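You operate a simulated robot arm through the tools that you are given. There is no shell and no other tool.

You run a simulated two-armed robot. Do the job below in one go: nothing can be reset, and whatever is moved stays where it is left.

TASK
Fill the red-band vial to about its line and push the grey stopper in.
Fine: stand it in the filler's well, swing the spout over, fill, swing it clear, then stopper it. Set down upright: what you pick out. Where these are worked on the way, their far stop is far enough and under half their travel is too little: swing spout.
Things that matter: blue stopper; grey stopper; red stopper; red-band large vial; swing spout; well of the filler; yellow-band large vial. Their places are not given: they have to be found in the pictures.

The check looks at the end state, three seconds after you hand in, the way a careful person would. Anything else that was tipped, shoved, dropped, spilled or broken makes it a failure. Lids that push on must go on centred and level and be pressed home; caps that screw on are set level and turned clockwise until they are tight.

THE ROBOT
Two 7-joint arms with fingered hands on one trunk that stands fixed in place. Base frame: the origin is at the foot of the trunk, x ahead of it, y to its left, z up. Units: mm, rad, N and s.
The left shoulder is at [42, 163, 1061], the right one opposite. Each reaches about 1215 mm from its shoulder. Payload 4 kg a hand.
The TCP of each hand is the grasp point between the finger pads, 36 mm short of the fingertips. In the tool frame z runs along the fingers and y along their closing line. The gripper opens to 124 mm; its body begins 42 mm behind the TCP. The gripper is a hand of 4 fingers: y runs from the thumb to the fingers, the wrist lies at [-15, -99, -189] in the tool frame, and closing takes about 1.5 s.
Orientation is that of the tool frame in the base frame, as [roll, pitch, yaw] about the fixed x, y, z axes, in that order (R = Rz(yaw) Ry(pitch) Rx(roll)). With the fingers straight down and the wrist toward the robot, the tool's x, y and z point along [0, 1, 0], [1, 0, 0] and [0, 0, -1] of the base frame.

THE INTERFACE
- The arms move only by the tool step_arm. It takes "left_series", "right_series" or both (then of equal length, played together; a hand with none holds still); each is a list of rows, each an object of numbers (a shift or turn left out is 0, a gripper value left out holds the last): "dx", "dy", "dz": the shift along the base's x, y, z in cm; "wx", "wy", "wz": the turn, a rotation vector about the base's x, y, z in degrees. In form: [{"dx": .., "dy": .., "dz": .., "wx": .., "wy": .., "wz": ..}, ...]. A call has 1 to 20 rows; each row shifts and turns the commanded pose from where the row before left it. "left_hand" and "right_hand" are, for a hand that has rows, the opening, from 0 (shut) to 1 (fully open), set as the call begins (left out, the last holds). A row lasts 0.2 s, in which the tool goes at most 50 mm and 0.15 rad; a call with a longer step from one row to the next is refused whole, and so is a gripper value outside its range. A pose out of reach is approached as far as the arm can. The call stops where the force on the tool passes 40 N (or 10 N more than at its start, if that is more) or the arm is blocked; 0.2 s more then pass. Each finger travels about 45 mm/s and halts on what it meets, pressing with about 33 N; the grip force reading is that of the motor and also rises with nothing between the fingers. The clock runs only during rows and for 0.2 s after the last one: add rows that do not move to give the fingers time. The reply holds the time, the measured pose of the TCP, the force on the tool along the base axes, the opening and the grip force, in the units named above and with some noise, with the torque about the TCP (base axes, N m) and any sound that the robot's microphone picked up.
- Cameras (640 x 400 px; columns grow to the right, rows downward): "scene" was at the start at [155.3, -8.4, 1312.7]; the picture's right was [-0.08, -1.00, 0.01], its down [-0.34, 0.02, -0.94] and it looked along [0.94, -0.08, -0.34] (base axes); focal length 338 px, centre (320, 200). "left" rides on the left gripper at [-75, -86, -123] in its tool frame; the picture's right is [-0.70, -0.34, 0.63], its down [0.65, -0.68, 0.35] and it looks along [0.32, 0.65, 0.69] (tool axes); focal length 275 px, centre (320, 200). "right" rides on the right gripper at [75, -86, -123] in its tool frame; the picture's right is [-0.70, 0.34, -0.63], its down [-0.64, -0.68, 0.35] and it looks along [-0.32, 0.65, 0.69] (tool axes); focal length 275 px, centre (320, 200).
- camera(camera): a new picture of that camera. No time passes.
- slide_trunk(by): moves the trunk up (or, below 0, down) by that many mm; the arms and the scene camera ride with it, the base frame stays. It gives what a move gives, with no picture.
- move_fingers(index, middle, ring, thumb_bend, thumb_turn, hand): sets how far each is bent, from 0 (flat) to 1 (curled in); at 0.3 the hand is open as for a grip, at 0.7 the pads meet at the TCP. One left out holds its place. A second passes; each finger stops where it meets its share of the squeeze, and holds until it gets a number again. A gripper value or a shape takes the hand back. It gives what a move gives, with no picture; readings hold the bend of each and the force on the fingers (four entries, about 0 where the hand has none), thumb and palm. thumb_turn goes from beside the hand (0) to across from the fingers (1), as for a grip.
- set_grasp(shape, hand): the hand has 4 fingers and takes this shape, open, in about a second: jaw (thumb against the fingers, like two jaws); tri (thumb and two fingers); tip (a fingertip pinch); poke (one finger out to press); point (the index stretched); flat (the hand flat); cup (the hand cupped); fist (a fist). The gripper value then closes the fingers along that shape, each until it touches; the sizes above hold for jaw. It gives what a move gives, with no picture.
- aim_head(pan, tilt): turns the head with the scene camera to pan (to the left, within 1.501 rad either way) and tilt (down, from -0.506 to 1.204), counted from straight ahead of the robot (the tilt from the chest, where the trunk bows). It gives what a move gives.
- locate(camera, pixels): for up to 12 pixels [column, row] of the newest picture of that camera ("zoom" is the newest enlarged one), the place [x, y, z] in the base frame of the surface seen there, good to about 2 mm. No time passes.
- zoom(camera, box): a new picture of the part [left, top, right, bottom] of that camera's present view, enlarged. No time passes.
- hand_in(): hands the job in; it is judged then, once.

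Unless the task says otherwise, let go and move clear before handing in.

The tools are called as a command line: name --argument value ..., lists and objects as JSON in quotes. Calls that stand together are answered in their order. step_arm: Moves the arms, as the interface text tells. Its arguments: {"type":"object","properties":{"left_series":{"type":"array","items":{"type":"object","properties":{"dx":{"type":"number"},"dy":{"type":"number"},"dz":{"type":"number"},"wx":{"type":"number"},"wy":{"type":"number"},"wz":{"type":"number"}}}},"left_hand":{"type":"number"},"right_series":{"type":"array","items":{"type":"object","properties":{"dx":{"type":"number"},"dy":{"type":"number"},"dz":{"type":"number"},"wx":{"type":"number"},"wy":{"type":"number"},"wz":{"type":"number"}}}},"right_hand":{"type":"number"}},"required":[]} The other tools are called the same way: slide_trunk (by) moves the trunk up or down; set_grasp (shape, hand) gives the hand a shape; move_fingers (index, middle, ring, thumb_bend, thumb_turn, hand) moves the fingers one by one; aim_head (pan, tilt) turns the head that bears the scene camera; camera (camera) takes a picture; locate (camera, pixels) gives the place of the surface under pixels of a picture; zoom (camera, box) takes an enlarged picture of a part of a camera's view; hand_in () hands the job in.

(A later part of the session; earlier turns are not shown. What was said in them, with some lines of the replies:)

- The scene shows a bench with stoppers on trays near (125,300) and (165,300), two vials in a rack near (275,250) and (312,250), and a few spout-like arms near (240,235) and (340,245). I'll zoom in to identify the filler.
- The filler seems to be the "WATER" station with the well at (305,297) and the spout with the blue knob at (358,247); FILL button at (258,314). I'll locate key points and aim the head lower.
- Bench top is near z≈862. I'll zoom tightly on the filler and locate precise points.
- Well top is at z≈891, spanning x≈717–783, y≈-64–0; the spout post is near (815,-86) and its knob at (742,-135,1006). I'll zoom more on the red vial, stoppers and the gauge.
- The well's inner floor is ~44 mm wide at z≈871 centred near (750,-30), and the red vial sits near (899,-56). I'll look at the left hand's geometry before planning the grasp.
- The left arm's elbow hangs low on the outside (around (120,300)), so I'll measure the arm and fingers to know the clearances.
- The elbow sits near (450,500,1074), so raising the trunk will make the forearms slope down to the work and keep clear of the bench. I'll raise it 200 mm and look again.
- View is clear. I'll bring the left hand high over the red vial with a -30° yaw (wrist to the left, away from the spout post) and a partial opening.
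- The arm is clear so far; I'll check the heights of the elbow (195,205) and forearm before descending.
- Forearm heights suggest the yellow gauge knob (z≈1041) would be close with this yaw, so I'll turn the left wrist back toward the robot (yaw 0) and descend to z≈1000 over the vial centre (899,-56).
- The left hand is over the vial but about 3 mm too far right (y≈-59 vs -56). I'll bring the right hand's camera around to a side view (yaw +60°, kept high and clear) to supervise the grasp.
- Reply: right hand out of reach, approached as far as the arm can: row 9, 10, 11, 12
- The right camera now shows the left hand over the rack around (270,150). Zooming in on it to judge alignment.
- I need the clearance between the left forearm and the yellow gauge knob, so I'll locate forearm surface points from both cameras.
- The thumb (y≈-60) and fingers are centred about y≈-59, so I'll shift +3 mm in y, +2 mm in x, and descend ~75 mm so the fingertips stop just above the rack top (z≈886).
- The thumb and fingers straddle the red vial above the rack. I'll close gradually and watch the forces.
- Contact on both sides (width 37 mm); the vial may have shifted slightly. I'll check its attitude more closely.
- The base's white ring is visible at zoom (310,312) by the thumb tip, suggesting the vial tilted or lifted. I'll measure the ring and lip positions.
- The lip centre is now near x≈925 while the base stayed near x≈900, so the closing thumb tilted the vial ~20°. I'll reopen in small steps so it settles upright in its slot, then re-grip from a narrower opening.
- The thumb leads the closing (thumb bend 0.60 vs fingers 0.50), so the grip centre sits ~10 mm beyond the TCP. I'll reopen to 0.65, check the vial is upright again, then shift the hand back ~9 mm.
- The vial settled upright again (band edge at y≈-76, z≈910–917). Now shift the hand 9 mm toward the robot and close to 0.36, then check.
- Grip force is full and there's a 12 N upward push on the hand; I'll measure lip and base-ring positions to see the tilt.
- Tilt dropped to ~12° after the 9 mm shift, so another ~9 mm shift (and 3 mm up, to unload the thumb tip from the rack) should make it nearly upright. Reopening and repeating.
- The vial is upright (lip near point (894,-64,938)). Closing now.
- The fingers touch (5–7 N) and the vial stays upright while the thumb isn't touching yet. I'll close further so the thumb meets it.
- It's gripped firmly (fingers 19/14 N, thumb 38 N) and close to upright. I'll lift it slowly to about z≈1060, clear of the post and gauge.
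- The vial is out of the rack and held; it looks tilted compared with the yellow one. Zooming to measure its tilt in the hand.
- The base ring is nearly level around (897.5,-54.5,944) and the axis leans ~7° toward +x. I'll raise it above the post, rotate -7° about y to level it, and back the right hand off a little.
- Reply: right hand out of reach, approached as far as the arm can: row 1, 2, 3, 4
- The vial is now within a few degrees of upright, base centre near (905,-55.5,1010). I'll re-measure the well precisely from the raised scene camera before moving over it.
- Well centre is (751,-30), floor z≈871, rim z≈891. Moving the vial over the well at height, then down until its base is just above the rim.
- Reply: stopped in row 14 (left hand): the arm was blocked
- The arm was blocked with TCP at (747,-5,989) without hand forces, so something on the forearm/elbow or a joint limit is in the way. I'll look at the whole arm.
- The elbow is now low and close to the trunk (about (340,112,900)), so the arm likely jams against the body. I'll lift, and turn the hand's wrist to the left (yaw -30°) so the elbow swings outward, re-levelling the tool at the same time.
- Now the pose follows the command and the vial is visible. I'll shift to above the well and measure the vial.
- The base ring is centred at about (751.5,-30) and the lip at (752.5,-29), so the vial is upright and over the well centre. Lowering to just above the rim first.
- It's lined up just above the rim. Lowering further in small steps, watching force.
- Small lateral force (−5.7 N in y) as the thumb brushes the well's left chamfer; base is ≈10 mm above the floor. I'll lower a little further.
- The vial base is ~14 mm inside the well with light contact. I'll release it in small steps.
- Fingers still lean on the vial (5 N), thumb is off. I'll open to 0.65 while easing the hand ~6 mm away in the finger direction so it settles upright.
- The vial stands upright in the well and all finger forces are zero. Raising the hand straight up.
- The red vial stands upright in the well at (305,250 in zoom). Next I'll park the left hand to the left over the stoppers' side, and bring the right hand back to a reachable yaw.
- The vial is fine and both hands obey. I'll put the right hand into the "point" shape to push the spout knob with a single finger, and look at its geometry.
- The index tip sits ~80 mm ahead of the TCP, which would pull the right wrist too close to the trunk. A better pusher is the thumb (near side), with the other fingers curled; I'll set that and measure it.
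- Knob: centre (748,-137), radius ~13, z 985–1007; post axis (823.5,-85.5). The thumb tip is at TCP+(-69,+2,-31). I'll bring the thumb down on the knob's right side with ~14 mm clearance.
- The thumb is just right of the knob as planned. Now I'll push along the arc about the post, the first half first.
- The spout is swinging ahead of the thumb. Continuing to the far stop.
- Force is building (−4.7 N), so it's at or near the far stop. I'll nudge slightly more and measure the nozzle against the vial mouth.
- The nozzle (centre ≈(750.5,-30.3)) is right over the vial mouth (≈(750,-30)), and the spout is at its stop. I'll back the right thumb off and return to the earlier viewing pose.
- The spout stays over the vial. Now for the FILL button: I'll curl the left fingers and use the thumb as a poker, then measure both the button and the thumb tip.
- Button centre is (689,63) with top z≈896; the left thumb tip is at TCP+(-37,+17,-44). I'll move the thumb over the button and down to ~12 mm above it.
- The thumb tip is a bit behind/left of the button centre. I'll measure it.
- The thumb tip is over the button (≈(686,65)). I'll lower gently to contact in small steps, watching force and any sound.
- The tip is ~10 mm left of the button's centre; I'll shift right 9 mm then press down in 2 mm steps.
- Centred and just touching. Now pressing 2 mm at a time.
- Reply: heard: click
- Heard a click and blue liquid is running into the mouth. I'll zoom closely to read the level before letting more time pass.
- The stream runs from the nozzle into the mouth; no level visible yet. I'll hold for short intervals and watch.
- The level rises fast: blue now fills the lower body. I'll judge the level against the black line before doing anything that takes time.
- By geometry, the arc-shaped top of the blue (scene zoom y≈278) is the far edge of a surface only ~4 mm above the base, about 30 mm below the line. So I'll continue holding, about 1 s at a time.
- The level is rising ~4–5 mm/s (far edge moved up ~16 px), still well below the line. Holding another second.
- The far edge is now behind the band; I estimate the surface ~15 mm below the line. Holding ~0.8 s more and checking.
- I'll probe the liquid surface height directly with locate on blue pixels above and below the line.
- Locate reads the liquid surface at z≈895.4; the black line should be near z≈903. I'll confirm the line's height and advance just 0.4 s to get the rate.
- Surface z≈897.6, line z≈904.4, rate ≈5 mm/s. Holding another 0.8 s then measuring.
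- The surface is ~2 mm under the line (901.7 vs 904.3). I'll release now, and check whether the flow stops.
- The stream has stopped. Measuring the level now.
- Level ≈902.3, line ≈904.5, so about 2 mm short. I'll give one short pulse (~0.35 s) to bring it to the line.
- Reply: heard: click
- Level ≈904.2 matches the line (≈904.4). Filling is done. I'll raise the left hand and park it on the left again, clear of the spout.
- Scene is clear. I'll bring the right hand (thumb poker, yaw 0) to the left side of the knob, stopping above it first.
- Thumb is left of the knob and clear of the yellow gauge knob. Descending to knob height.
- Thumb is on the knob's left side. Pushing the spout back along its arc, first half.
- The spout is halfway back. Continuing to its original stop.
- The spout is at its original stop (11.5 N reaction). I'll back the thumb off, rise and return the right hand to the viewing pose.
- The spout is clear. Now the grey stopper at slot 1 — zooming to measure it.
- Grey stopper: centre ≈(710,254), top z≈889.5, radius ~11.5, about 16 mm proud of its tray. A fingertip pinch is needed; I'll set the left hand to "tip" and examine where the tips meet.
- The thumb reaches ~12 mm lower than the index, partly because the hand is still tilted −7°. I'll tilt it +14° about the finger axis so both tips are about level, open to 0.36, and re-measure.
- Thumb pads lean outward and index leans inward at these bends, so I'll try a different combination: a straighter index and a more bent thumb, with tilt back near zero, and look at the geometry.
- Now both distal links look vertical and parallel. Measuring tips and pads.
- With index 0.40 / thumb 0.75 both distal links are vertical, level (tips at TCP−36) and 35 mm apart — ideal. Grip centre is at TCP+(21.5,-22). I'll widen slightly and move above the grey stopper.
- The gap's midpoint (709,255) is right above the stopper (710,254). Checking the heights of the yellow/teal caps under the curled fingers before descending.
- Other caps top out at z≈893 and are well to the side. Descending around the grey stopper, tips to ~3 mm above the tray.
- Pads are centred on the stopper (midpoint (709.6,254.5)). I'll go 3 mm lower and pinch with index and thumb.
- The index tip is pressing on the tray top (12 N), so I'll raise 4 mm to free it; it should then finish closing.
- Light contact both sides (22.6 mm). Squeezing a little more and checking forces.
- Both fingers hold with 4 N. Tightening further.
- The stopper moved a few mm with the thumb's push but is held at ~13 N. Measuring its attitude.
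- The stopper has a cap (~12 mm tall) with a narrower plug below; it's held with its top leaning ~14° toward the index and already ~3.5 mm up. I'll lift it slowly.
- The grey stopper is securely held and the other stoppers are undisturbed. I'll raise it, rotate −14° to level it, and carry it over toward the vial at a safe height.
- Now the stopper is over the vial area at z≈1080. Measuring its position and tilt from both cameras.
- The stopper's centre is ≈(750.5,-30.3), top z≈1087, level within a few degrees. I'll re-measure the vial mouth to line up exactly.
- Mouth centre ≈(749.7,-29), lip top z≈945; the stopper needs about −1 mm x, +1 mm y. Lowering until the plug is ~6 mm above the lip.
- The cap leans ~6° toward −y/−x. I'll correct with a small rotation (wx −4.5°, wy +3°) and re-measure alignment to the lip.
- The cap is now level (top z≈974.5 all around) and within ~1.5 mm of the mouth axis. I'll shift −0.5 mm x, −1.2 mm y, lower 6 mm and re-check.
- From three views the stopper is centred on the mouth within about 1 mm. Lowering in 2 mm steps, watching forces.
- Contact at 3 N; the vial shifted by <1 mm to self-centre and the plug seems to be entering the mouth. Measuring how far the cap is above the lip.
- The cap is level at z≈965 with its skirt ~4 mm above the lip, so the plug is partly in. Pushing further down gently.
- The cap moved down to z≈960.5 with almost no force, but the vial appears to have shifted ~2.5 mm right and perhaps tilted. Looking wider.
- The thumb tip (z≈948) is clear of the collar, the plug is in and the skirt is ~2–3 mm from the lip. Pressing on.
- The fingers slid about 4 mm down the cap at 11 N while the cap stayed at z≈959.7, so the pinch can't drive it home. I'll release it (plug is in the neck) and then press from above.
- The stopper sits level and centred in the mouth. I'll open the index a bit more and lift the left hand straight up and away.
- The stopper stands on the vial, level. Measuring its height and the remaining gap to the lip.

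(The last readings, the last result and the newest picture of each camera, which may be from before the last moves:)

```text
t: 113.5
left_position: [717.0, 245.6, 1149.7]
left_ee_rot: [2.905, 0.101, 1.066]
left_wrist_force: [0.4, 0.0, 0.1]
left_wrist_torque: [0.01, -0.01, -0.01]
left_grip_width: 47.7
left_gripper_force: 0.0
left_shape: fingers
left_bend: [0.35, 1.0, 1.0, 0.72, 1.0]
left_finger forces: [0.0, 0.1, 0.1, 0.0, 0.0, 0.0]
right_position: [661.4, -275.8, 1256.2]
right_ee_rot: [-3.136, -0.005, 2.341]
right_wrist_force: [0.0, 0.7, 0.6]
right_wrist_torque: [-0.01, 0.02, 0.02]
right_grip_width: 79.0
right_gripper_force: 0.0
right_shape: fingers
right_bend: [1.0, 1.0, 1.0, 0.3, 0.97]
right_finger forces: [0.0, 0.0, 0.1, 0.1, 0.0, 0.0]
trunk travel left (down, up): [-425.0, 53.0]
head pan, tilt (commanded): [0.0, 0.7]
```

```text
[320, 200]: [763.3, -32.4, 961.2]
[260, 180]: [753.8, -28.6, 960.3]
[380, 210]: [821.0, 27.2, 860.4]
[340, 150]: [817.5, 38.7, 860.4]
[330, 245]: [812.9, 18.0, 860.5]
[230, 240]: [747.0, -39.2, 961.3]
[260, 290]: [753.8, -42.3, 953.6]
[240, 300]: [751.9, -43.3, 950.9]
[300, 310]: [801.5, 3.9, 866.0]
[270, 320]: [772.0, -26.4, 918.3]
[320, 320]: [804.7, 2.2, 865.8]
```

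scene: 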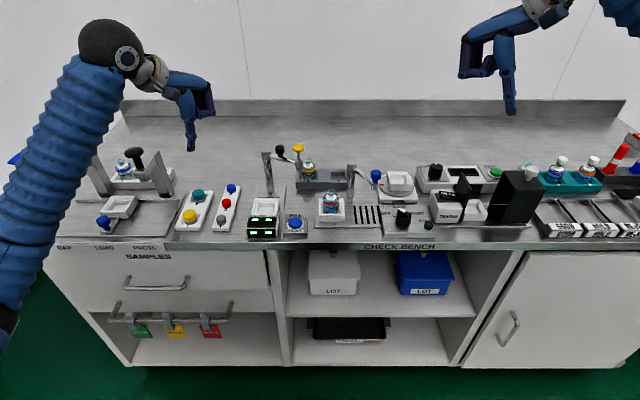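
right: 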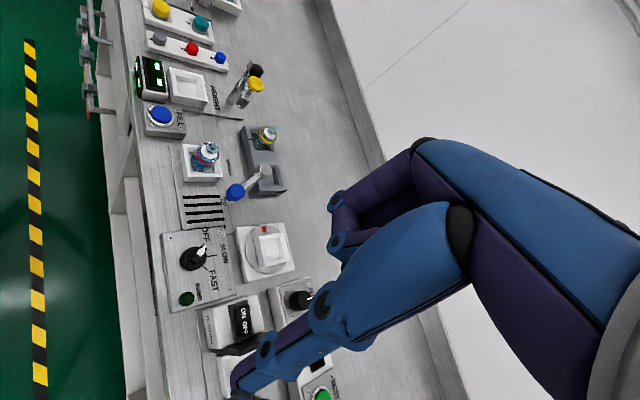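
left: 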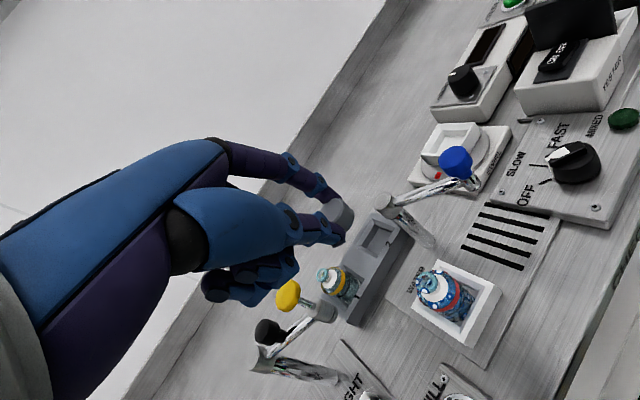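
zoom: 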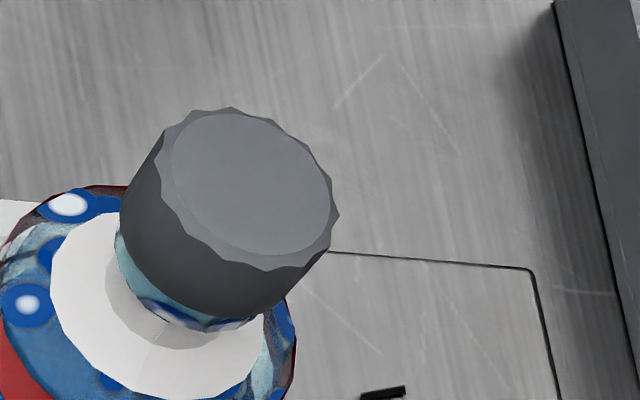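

The skirt edge coincides with the lip's top edge (z≈946), so it's seated or nearly so. To be sure it's home I'll press down on the cap's centre with the left thumb as a poker; first set and measure the thumb tip.

move_fingers --hand "left" --index 1 --middle 1 --ring 1 --thumb_bend 0.45 --thumb_turn 1

zoom --camera "scene" --box '[160, 90, 220, 150]'

locate --camera "zoom" --pixels '[[310, 330], [320, 345], [325, 300], [310, 300], [320, 250], [340, 300], [300, 250], [330, 350]]'

```text
t: 114.5
left_position: [716.8, 246.6, 1148.5]
left_ee_rot: [2.904, 0.101, 1.067]
left_wrist_force: [-0.4, 0.7, 0.7]
left_wrist_torque: [0.03, -0.02, 0.01]
left_grip_width: 71.1
left_gripper_force: 0.0
left_shape: fingers
left_bend: [1.0, 1.0, 1.0, 0.45, 0.99]
left_finger forces: [0.0, 0.1, 0.0, 0.1, 0.0, 0.0]
right_position: [660.4, -274.6, 1254.7]
right_ee_rot: [-3.133, -0.002, 2.341]
right_wrist_force: [0.8, -0.7, 0.5]
right_wrist_torque: [-0.04, 0.0, -0.03]
right_grip_width: 79.2
right_gripper_force: 0.0
right_shape: fingers
right_bend: [1.0, 1.0, 1.0, 0.3, 0.97]
right_finger forces: [0.0, 0.1, 0.1, 0.0, 0.0, 0.1]
trunk travel left (down, up): [-425.0, 53.0]
head pan, tilt (commanded): [0.0, 0.7]
```

```text
6.67 times, centred on (190, 120) of scene
```

zoom: 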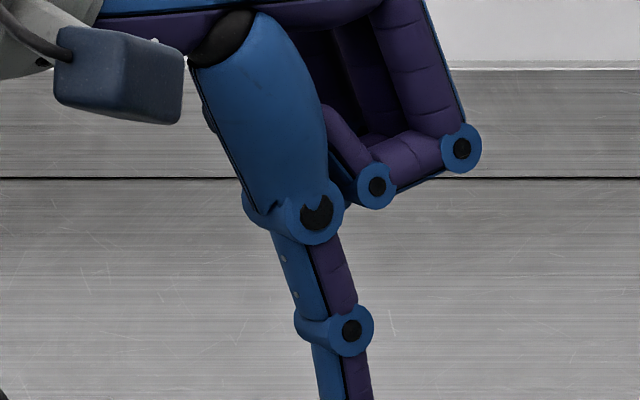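

```text
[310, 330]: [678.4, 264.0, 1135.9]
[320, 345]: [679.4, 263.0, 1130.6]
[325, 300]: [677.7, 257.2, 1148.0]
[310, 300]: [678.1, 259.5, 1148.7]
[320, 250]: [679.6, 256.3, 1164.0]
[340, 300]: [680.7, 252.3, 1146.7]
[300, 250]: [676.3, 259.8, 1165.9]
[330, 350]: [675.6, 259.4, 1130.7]
```

zoom --camera "scene" --box '[170, 120, 220, 170]'

locate --camera "zoom" --pixels '[[295, 240], [290, 270], [320, 270], [320, 285], [300, 290], [310, 250], [330, 260], [310, 200], [320, 150]]'

```text
8.00 times, centred on (195, 145) of scene
```

zoom: 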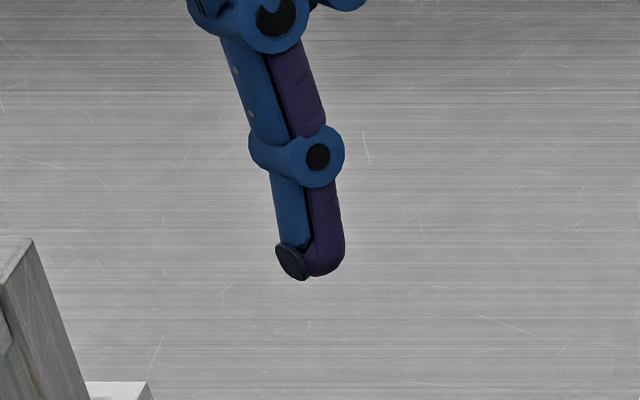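

```text
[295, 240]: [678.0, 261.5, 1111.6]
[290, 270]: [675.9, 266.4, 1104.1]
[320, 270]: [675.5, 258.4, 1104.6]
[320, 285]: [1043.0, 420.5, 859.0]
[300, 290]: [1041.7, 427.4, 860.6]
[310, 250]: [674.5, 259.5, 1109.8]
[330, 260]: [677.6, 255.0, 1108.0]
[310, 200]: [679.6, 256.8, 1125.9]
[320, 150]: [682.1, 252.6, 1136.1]
```

Thumb tip is at TCP+(-35,+10.5,-47). Moving it over the cap centre (752,-31) and down to ~10 mm above.

step_arm --left_series '[{"dx": 0.705, "dy": -2.88}, {"dx": 0.705, "dy": -2.88}, {"dx": 0.705, "dy": -2.88}, {"dx": 0.705, "dy": -2.88}, {"dx": 0.705, "dy": -2.88}, {"dx": 0.705, "dy": -2.88}, {"dx": 0.705, "dy": -2.88}, {"dx": 0.705, "dy": -2.88}, {"dx": 0.705, "dy": -2.88}, {"dx": 0.705, "dy": -2.88}, {"dz": -3}, {"dz": -3}, {"dz": -3}, {"dz": -2}, {"dz": -1.5}, {}]'

zoom --camera "scene" --box '[295, 140, 375, 220]'

zoom --camera "right" --box '[180, 95, 270, 175]'

```text
t: 117.9
left_position: [785.6, -41.5, 1022.7]
left_ee_rot: [2.906, 0.101, 1.068]
left_wrist_force: [-0.9, 1.0, 0.3]
left_wrist_torque: [-0.01, 0.01, -0.03]
left_grip_width: 71.3
left_gripper_force: 0.0
left_shape: fingers
left_bend: [1.0, 1.0, 1.0, 0.45, 0.99]
left_finger forces: [0.1, 0.0, 0.0, 0.1, 0.0, 0.1]
right_position: [661.1, -274.4, 1256.8]
right_ee_rot: [-3.135, -0.003, 2.34]
right_wrist_force: [-0.1, 0.4, 0.4]
right_wrist_torque: [0.01, -0.01, 0.01]
right_grip_width: 79.1
right_gripper_force: 0.0
right_shape: fingers
right_bend: [1.0, 1.0, 1.0, 0.3, 0.97]
right_finger forces: [0.0, 0.0, 0.1, 0.0, 0.1, 0.0]
trunk travel left (down, up): [-425.0, 53.0]
head pan, tilt (commanded): [0.0, 0.7]
```

```text
5.00 times, centred on (335, 180) of scene
```

zoom: 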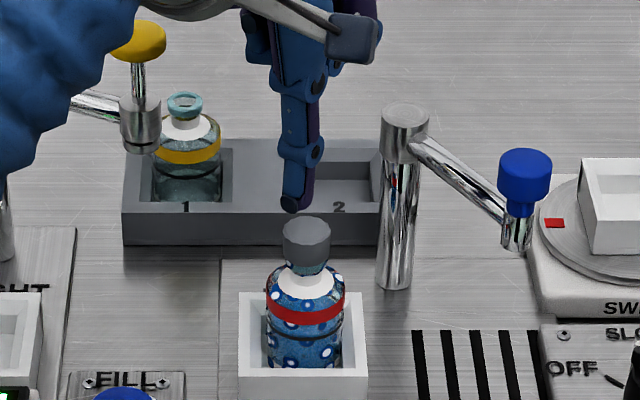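

```text
5.00 times, centred on (225, 135) of right
```

zoom: 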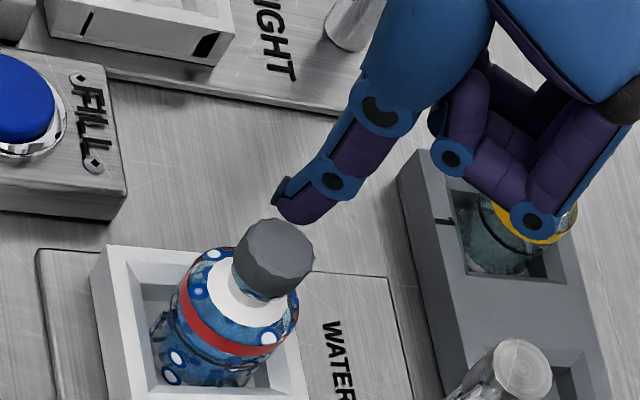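

zoom --camera "scene" --box '[315, 165, 350, 200]'

locate --camera "zoom" --pixels '[[225, 130], [235, 145], [240, 110], [225, 100], [260, 120], [265, 140], [290, 215], [290, 190], [245, 215], [340, 215], [290, 240]]'

zoom --camera "right" --box '[205, 115, 245, 150]'

locate --camera "zoom" --pixels '[[310, 170], [330, 190], [350, 190], [295, 150], [380, 150], [350, 170], [290, 240], [320, 260], [270, 260], [330, 280]]'

```text
11.43 times, centred on (332, 182) of scene
```

zoom: 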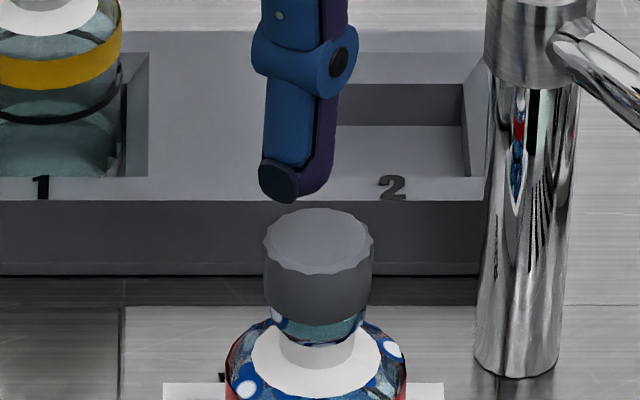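

```text
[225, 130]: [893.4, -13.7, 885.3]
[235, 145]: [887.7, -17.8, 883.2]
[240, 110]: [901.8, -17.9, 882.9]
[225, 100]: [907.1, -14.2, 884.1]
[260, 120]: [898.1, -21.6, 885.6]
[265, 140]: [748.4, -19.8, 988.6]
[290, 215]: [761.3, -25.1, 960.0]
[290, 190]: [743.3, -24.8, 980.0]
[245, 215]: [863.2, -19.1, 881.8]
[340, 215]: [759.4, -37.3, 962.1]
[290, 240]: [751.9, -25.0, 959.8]
```

```text
11.43 times, centred on (225, 132) of right
```

zoom: 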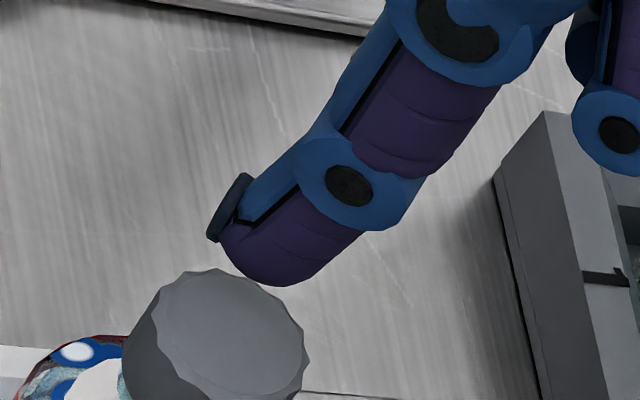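

```text
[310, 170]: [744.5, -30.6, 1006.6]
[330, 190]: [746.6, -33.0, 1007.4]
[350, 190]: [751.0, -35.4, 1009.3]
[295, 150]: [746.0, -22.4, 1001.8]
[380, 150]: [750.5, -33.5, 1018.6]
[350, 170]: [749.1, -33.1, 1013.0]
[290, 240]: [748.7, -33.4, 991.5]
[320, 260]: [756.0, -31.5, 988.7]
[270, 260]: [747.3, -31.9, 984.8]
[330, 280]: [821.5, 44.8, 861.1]
```

The thumb tip is ~4 mm left of the cap centre. I'll shift −4 mm y, +2 mm x, then lower to contact and press.

step_arm --left_series '[{"dx": 0.2, "dy": -0.4}, {"dz": -0.5}, {"dz": -0.5}, {}]'

zoom --camera "scene" --box '[315, 165, 350, 200]'

zoom --camera "right" --box '[200, 115, 250, 165]'

```text
t: 118.9
left_position: [788.7, -46.4, 1015.2]
left_ee_rot: [2.905, 0.102, 1.069]
left_wrist_force: [0.2, -0.3, -0.5]
left_wrist_torque: [0.01, -0.01, -0.03]
left_grip_width: 71.3
left_gripper_force: 0.1
left_shape: fingers
left_bend: [1.0, 1.0, 1.0, 0.45, 0.99]
left_finger forces: [0.0, 0.0, 0.0, 0.0, 0.0, 0.0]
right_position: [661.7, -275.1, 1255.8]
right_ee_rot: [-3.132, -0.002, 2.34]
right_wrist_force: [0.1, -0.1, 0.0]
right_wrist_torque: [-0.01, -0.03, 0.03]
right_grip_width: 78.8
right_gripper_force: 0.0
right_shape: fingers
right_bend: [1.0, 1.0, 1.0, 0.3, 0.97]
right_finger forces: [0.1, 0.0, 0.1, 0.1, 0.0, 0.0]
trunk travel left (down, up): [-425.0, 53.0]
head pan, tilt (commanded): [0.0, 0.7]
```

```text
11.43 times, centred on (332, 182) of scene
```

zoom: 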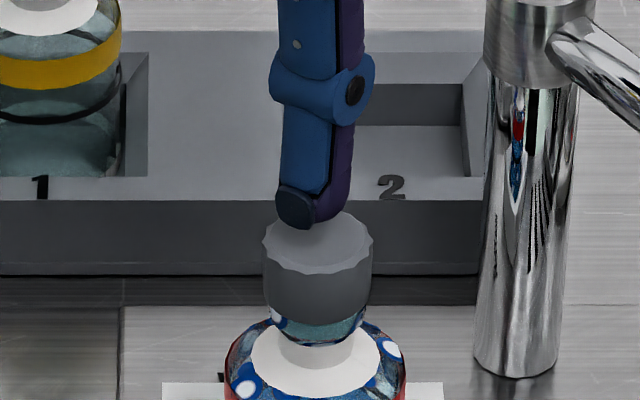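

```text
8.00 times, centred on (225, 140) of right
```

zoom: 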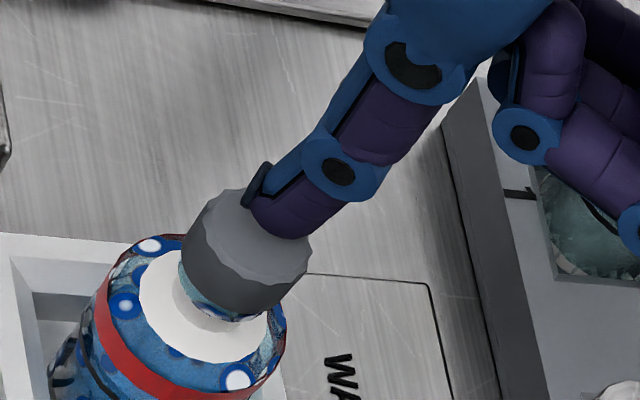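

The tip is now over the cap's centre. Lowering to contact.

step_arm --left_series '[{"dz": -0.3}, {"dz": -0.3}, {"dz": -0.2}, {}]'

zoom --camera "scene" --box '[315, 165, 350, 200]'

```text
t: 119.9
left_position: [787.9, -45.1, 1008.2]
left_ee_rot: [2.901, 0.1, 1.067]
left_wrist_force: [0.9, -0.5, 16.0]
left_wrist_torque: [0.3, 0.57, 0.0]
left_grip_width: 71.4
left_gripper_force: 8.4
left_shape: fingers
left_bend: [1.0, 1.0, 1.0, 0.45, 0.99]
left_finger forces: [0.0, 0.0, 0.0, 0.1, 16.0, 0.0]
right_position: [660.1, -274.8, 1255.4]
right_ee_rot: [-3.138, -0.002, 2.338]
right_wrist_force: [0.1, -0.4, -0.3]
right_wrist_torque: [0.01, 0.0, -0.02]
right_grip_width: 79.0
right_gripper_force: 0.1
right_shape: fingers
right_bend: [1.0, 1.0, 1.0, 0.3, 0.97]
right_finger forces: [0.1, 0.0, 0.1, 0.0, 0.1, 0.0]
trunk travel left (down, up): [-425.0, 53.0]
head pan, tilt (commanded): [0.0, 0.7]
```

```text
11.43 times, centred on (332, 182) of scene
```

zoom: 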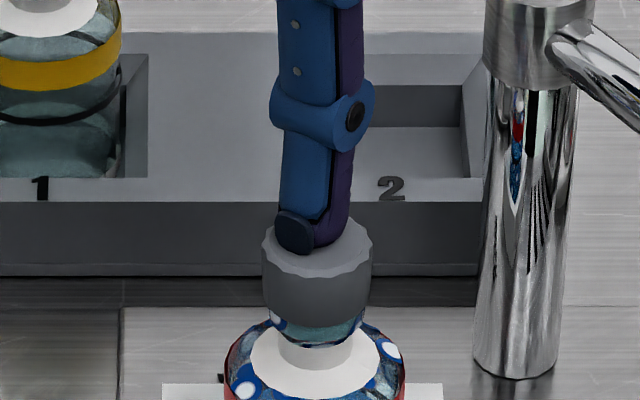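

Pressing with 16 N, no lateral force. I'll push to ~30 N and see if the cap moves or clicks.

step_arm --left_series '[{"dz": -0.2}, {}]'

zoom --camera "scene" --box '[315, 165, 350, 200]'

```text
t: 120.5
left_position: [787.1, -44.7, 1008.2]
left_ee_rot: [2.9, 0.101, 1.068]
left_wrist_force: [1.8, -1.6, 35.2]
left_wrist_torque: [0.64, 1.2, -0.01]
left_grip_width: 71.4
left_gripper_force: 17.3
left_shape: fingers
left_bend: [1.0, 1.0, 1.0, 0.46, 0.99]
left_finger forces: [0.0, 0.0, 0.0, 0.0, 34.6, 0.1]
right_position: [659.1, -276.0, 1256.9]
right_ee_rot: [-3.136, -0.003, 2.341]
right_wrist_force: [-0.2, 0.3, 0.2]
right_wrist_torque: [-0.01, 0.0, 0.01]
right_grip_width: 79.1
right_gripper_force: 0.0
right_shape: fingers
right_bend: [1.0, 1.0, 1.0, 0.3, 0.97]
right_finger forces: [0.0, 0.0, 0.0, 0.1, 0.1, 0.0]
trunk travel left (down, up): [-425.0, 53.0]
head pan, tilt (commanded): [0.0, 0.7]
```

```text
11.43 times, centred on (332, 182) of scene
```

zoom: 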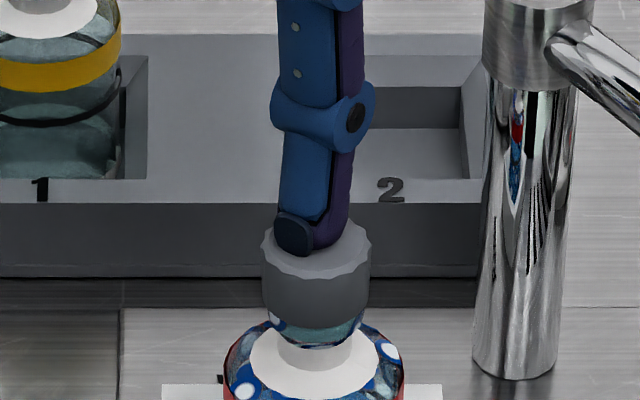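

35 N with no further travel (TCP z unchanged at 1008.2). I'll inspect the seam between cap and lip from the other views.

zoom --camera "right" --box '[205, 130, 240, 160]'

zoom --camera "scene" --box '[323, 185, 343, 202]'

locate --camera "zoom" --pixels '[[300, 130], [300, 160], [300, 180], [300, 190], [300, 200], [300, 210], [300, 220], [270, 205], [340, 205], [330, 130], [345, 120], [300, 145]]'

camera --camera "left"

```text
13.33 times, centred on (222, 145) of right
```

zoom: 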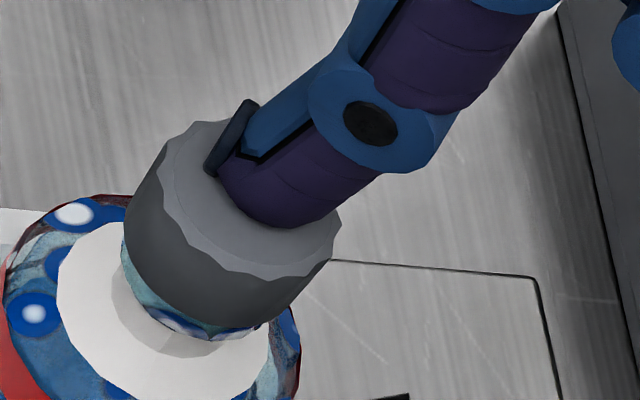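

```text
16.00 times, centred on (333, 194) of scene
```

zoom: 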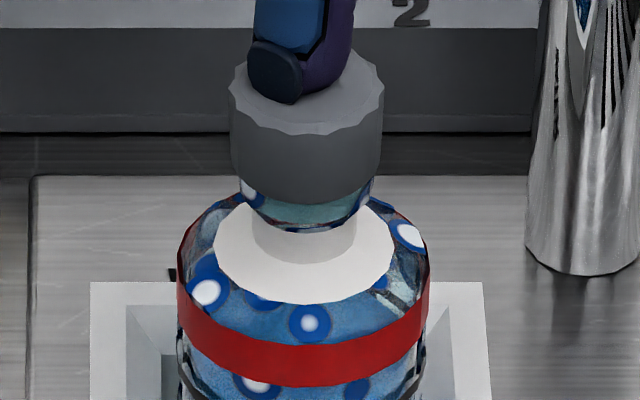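

```text
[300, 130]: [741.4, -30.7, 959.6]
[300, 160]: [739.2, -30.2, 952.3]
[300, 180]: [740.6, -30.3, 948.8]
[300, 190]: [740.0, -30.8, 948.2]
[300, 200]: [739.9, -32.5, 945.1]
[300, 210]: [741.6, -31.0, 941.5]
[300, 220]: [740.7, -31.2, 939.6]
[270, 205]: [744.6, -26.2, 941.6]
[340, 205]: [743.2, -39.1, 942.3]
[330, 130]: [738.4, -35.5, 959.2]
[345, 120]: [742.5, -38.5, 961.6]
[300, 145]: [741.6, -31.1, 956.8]
```

```text
taken
```

left: 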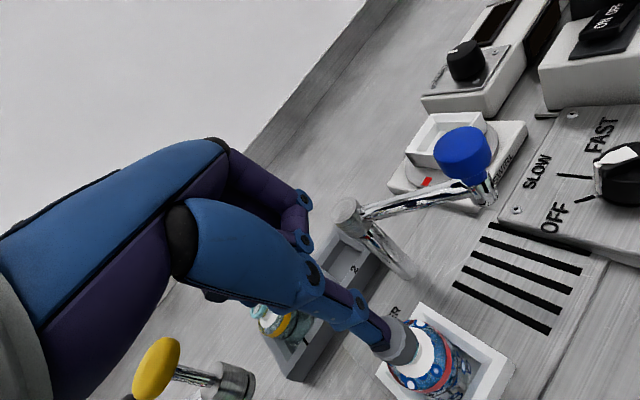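

The cap's skirt rests on the lip all round with no visible plug gap. It's home. I'll lift the left hand straight up and move it clear.

step_arm --left_series '[{"dz": 0.5}, {"dz": 1}, {"dz": 2}, {"dz": 3}, {"dz": 3}, {"dz": 3}, {"dz": 2}, {"dx": -0.7, "dy": 3}, {"dx": -0.7, "dy": 3}, {"dx": -0.7, "dy": 3}, {"dx": -0.7, "dy": 3}, {"dx": -0.7, "dy": 3}, {"dx": -0.7, "dy": 3}, {"dx": -0.7, "dy": 3}, {"dx": -0.7, "dy": 3}, {"dx": -0.7, "dy": 3}, {}]'

camera --camera "scene"

zoom --camera "scene" --box '[315, 178, 350, 213]'

locate --camera "zoom" --pixels '[[310, 130], [290, 115], [340, 115], [310, 95], [270, 120], [360, 120], [315, 160], [315, 185], [315, 200], [280, 300], [320, 300], [320, 285]]'

zoom --camera "right" --box '[180, 110, 260, 190]'

```text
t: 124.1
left_position: [728.4, 222.3, 1148.9]
left_ee_rot: [2.905, 0.101, 1.066]
left_wrist_force: [0.9, -0.1, 1.1]
left_wrist_torque: [0.02, -0.01, -0.04]
left_grip_width: 71.5
left_gripper_force: 0.0
left_shape: fingers
left_bend: [1.0, 1.0, 1.0, 0.45, 0.99]
left_finger forces: [0.0, 0.1, 0.0, 0.0, 0.0, 0.2]
right_position: [662.1, -275.5, 1255.7]
right_ee_rot: [-3.138, -0.003, 2.339]
right_wrist_force: [-0.1, -1.3, 0.4]
right_wrist_torque: [0.04, -0.03, -0.01]
right_grip_width: 79.0
right_gripper_force: 0.0
right_shape: fingers
right_bend: [1.0, 1.0, 1.0, 0.3, 0.97]
right_finger forces: [0.1, 0.0, 0.0, 0.1, 0.0, 0.0]
trunk travel left (down, up): [-425.0, 53.0]
head pan, tilt (commanded): [0.0, 0.7]
```

```text
taken
```

scene: 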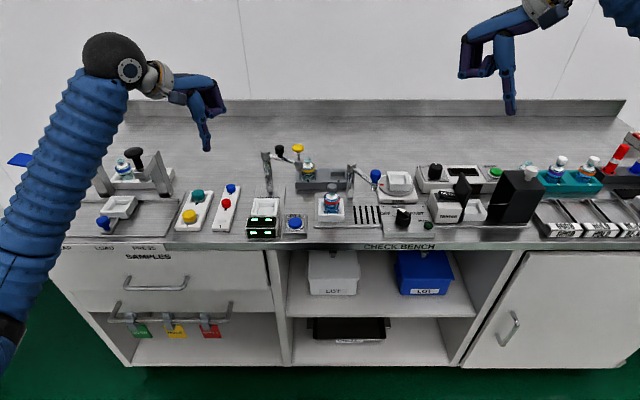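

```text
11.43 times, centred on (332, 196) of scene
```

zoom: 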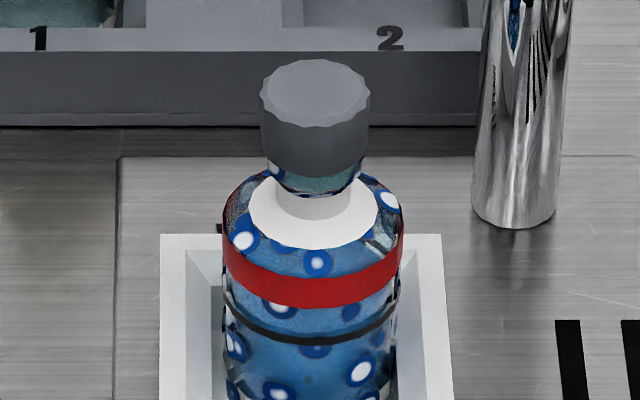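

```text
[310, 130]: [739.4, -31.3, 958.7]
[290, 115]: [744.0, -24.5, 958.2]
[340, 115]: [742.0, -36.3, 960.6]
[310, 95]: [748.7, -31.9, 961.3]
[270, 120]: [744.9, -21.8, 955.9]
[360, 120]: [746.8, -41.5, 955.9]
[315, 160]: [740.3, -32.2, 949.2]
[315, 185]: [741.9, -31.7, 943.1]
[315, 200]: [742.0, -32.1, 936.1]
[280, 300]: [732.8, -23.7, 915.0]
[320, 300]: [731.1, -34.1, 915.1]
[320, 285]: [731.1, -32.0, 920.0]
```

```text
5.00 times, centred on (220, 150) of right
```

zoom: 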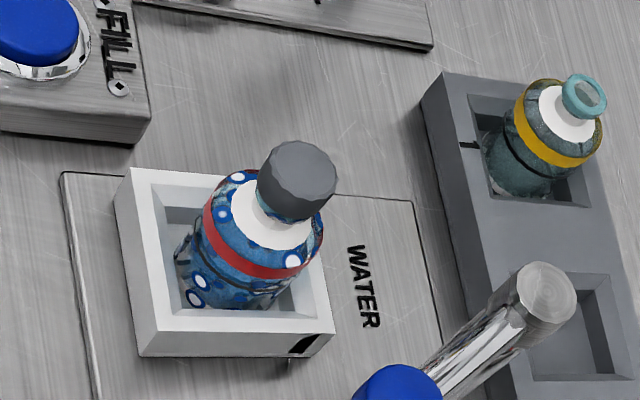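

The stoppered vial stands upright in the well. There's a tiny dark mark below the well's corner in the right view at (292,362); I'll zoom on that and also verify the other stations.

zoom --camera "right" --box '[195, 160, 235, 200]'

zoom --camera "scene" --box '[250, 130, 420, 245]'

zoom --camera "scene" --box '[160, 170, 300, 245]'

```text
10.00 times, centred on (215, 180) of right
```

zoom: 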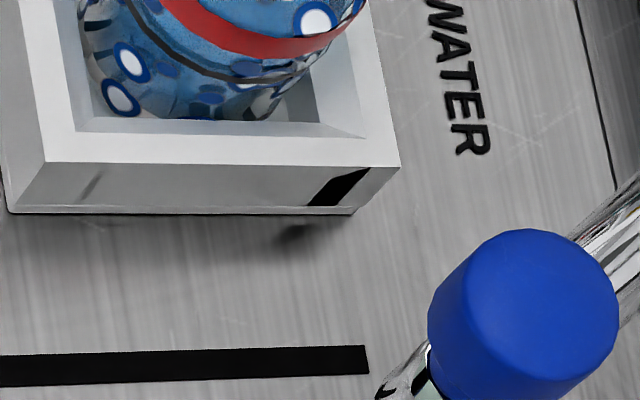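

```text
3.48 times, centred on (335, 188) of scene
```

zoom: 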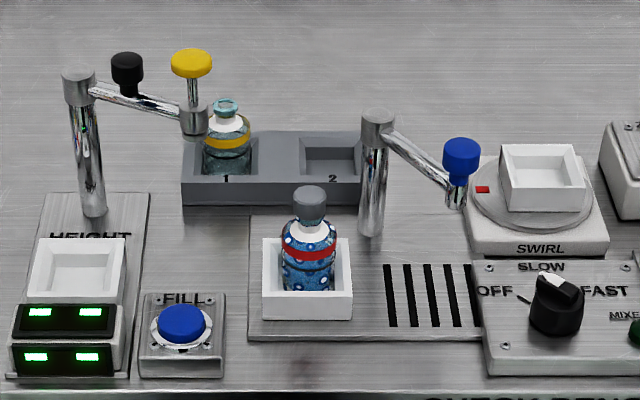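

```text
4.57 times, centred on (230, 208) of scene
```

zoom: 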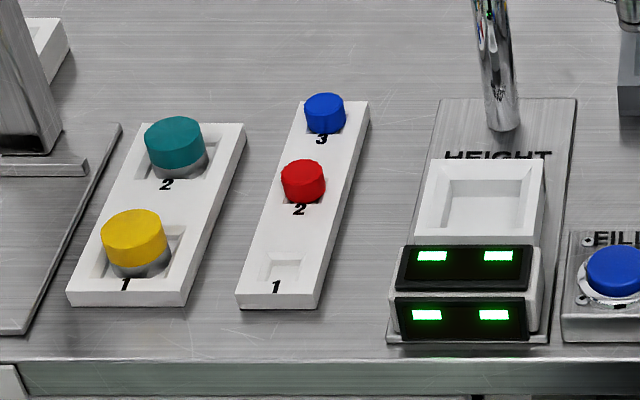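

The mark is only a shadow and nothing else was disturbed. A last check of the vial's uprightness and liquid level.

zoom --camera "scene" --box '[320, 190, 346, 216]'

locate --camera "zoom" --pixels '[[310, 265], [240, 235], [380, 230], [310, 205], [240, 175], [380, 170], [300, 235], [330, 235], [280, 240], [265, 235], [350, 230], [310, 240]]'

zoom --camera "right" --box '[205, 130, 240, 165]'

locate --camera "zoom" --pixels '[[290, 130], [240, 110], [330, 150], [270, 160], [300, 100], [215, 150], [250, 200], [200, 190], [240, 220], [280, 215]]'

```text
15.38 times, centred on (333, 203) of scene
```

zoom: 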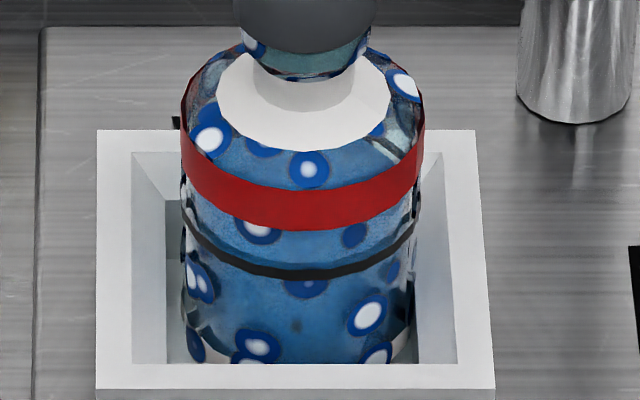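

```text
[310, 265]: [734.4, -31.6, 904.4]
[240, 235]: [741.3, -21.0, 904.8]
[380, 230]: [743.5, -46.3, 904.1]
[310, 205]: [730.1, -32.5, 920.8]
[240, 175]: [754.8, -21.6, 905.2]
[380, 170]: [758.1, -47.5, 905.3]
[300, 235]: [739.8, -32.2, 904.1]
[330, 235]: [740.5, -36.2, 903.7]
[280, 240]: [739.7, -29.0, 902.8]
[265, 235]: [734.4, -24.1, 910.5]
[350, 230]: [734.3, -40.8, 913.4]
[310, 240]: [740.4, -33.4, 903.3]
```

```text
11.43 times, centred on (222, 148) of right
```

zoom: 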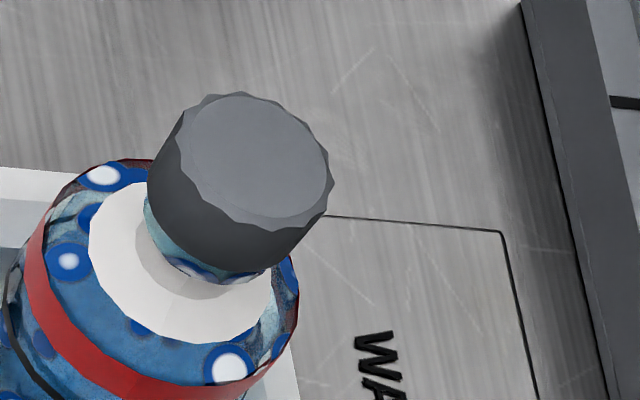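

```text
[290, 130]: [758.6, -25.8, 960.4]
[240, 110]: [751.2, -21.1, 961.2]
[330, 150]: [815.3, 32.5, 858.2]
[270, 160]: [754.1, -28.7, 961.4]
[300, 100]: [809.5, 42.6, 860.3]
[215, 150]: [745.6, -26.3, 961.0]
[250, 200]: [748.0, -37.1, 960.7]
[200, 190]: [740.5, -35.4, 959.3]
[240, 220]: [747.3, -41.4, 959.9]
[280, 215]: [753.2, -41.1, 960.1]
```

The liquid surface reads z≈904.3, right at the line, and the cap top is level at z≈960.5. The vial is upright, the spout is clear, and both hands are away from everything, so I'm handing in.

hand_in

```text
The job is handed in.
```

The red-band vial is filled to its line, closed with the grey stopper, and standing upright in the filler's well. I handed the job in at that point, and no verdict has come back yet.

- **Fill:** the liquid surface read about z 904.3 mm against the line at about 904.5 mm. It took one long press of FILL plus one short top-up.
- **Stopper:** its cap sits level on the rim of the vial mouth with no visible gap. I pressed it from above with about 35 N, and it did not move any further.
- **Spout:** it went to its far stop over the vial for filling and is back at its starting stop.
- **Rest of the bench:** the blue and red stoppers, the yellow-band vial and the other equipment look undisturbed in the last pictures.

- **While picking up the vial:** closing the hand tilted it up to about 20° in its rack slot. It settled upright each time before I got a clean grip.
- **While putting the stopper in:** the vial shifted about 2.5 mm inside the well.
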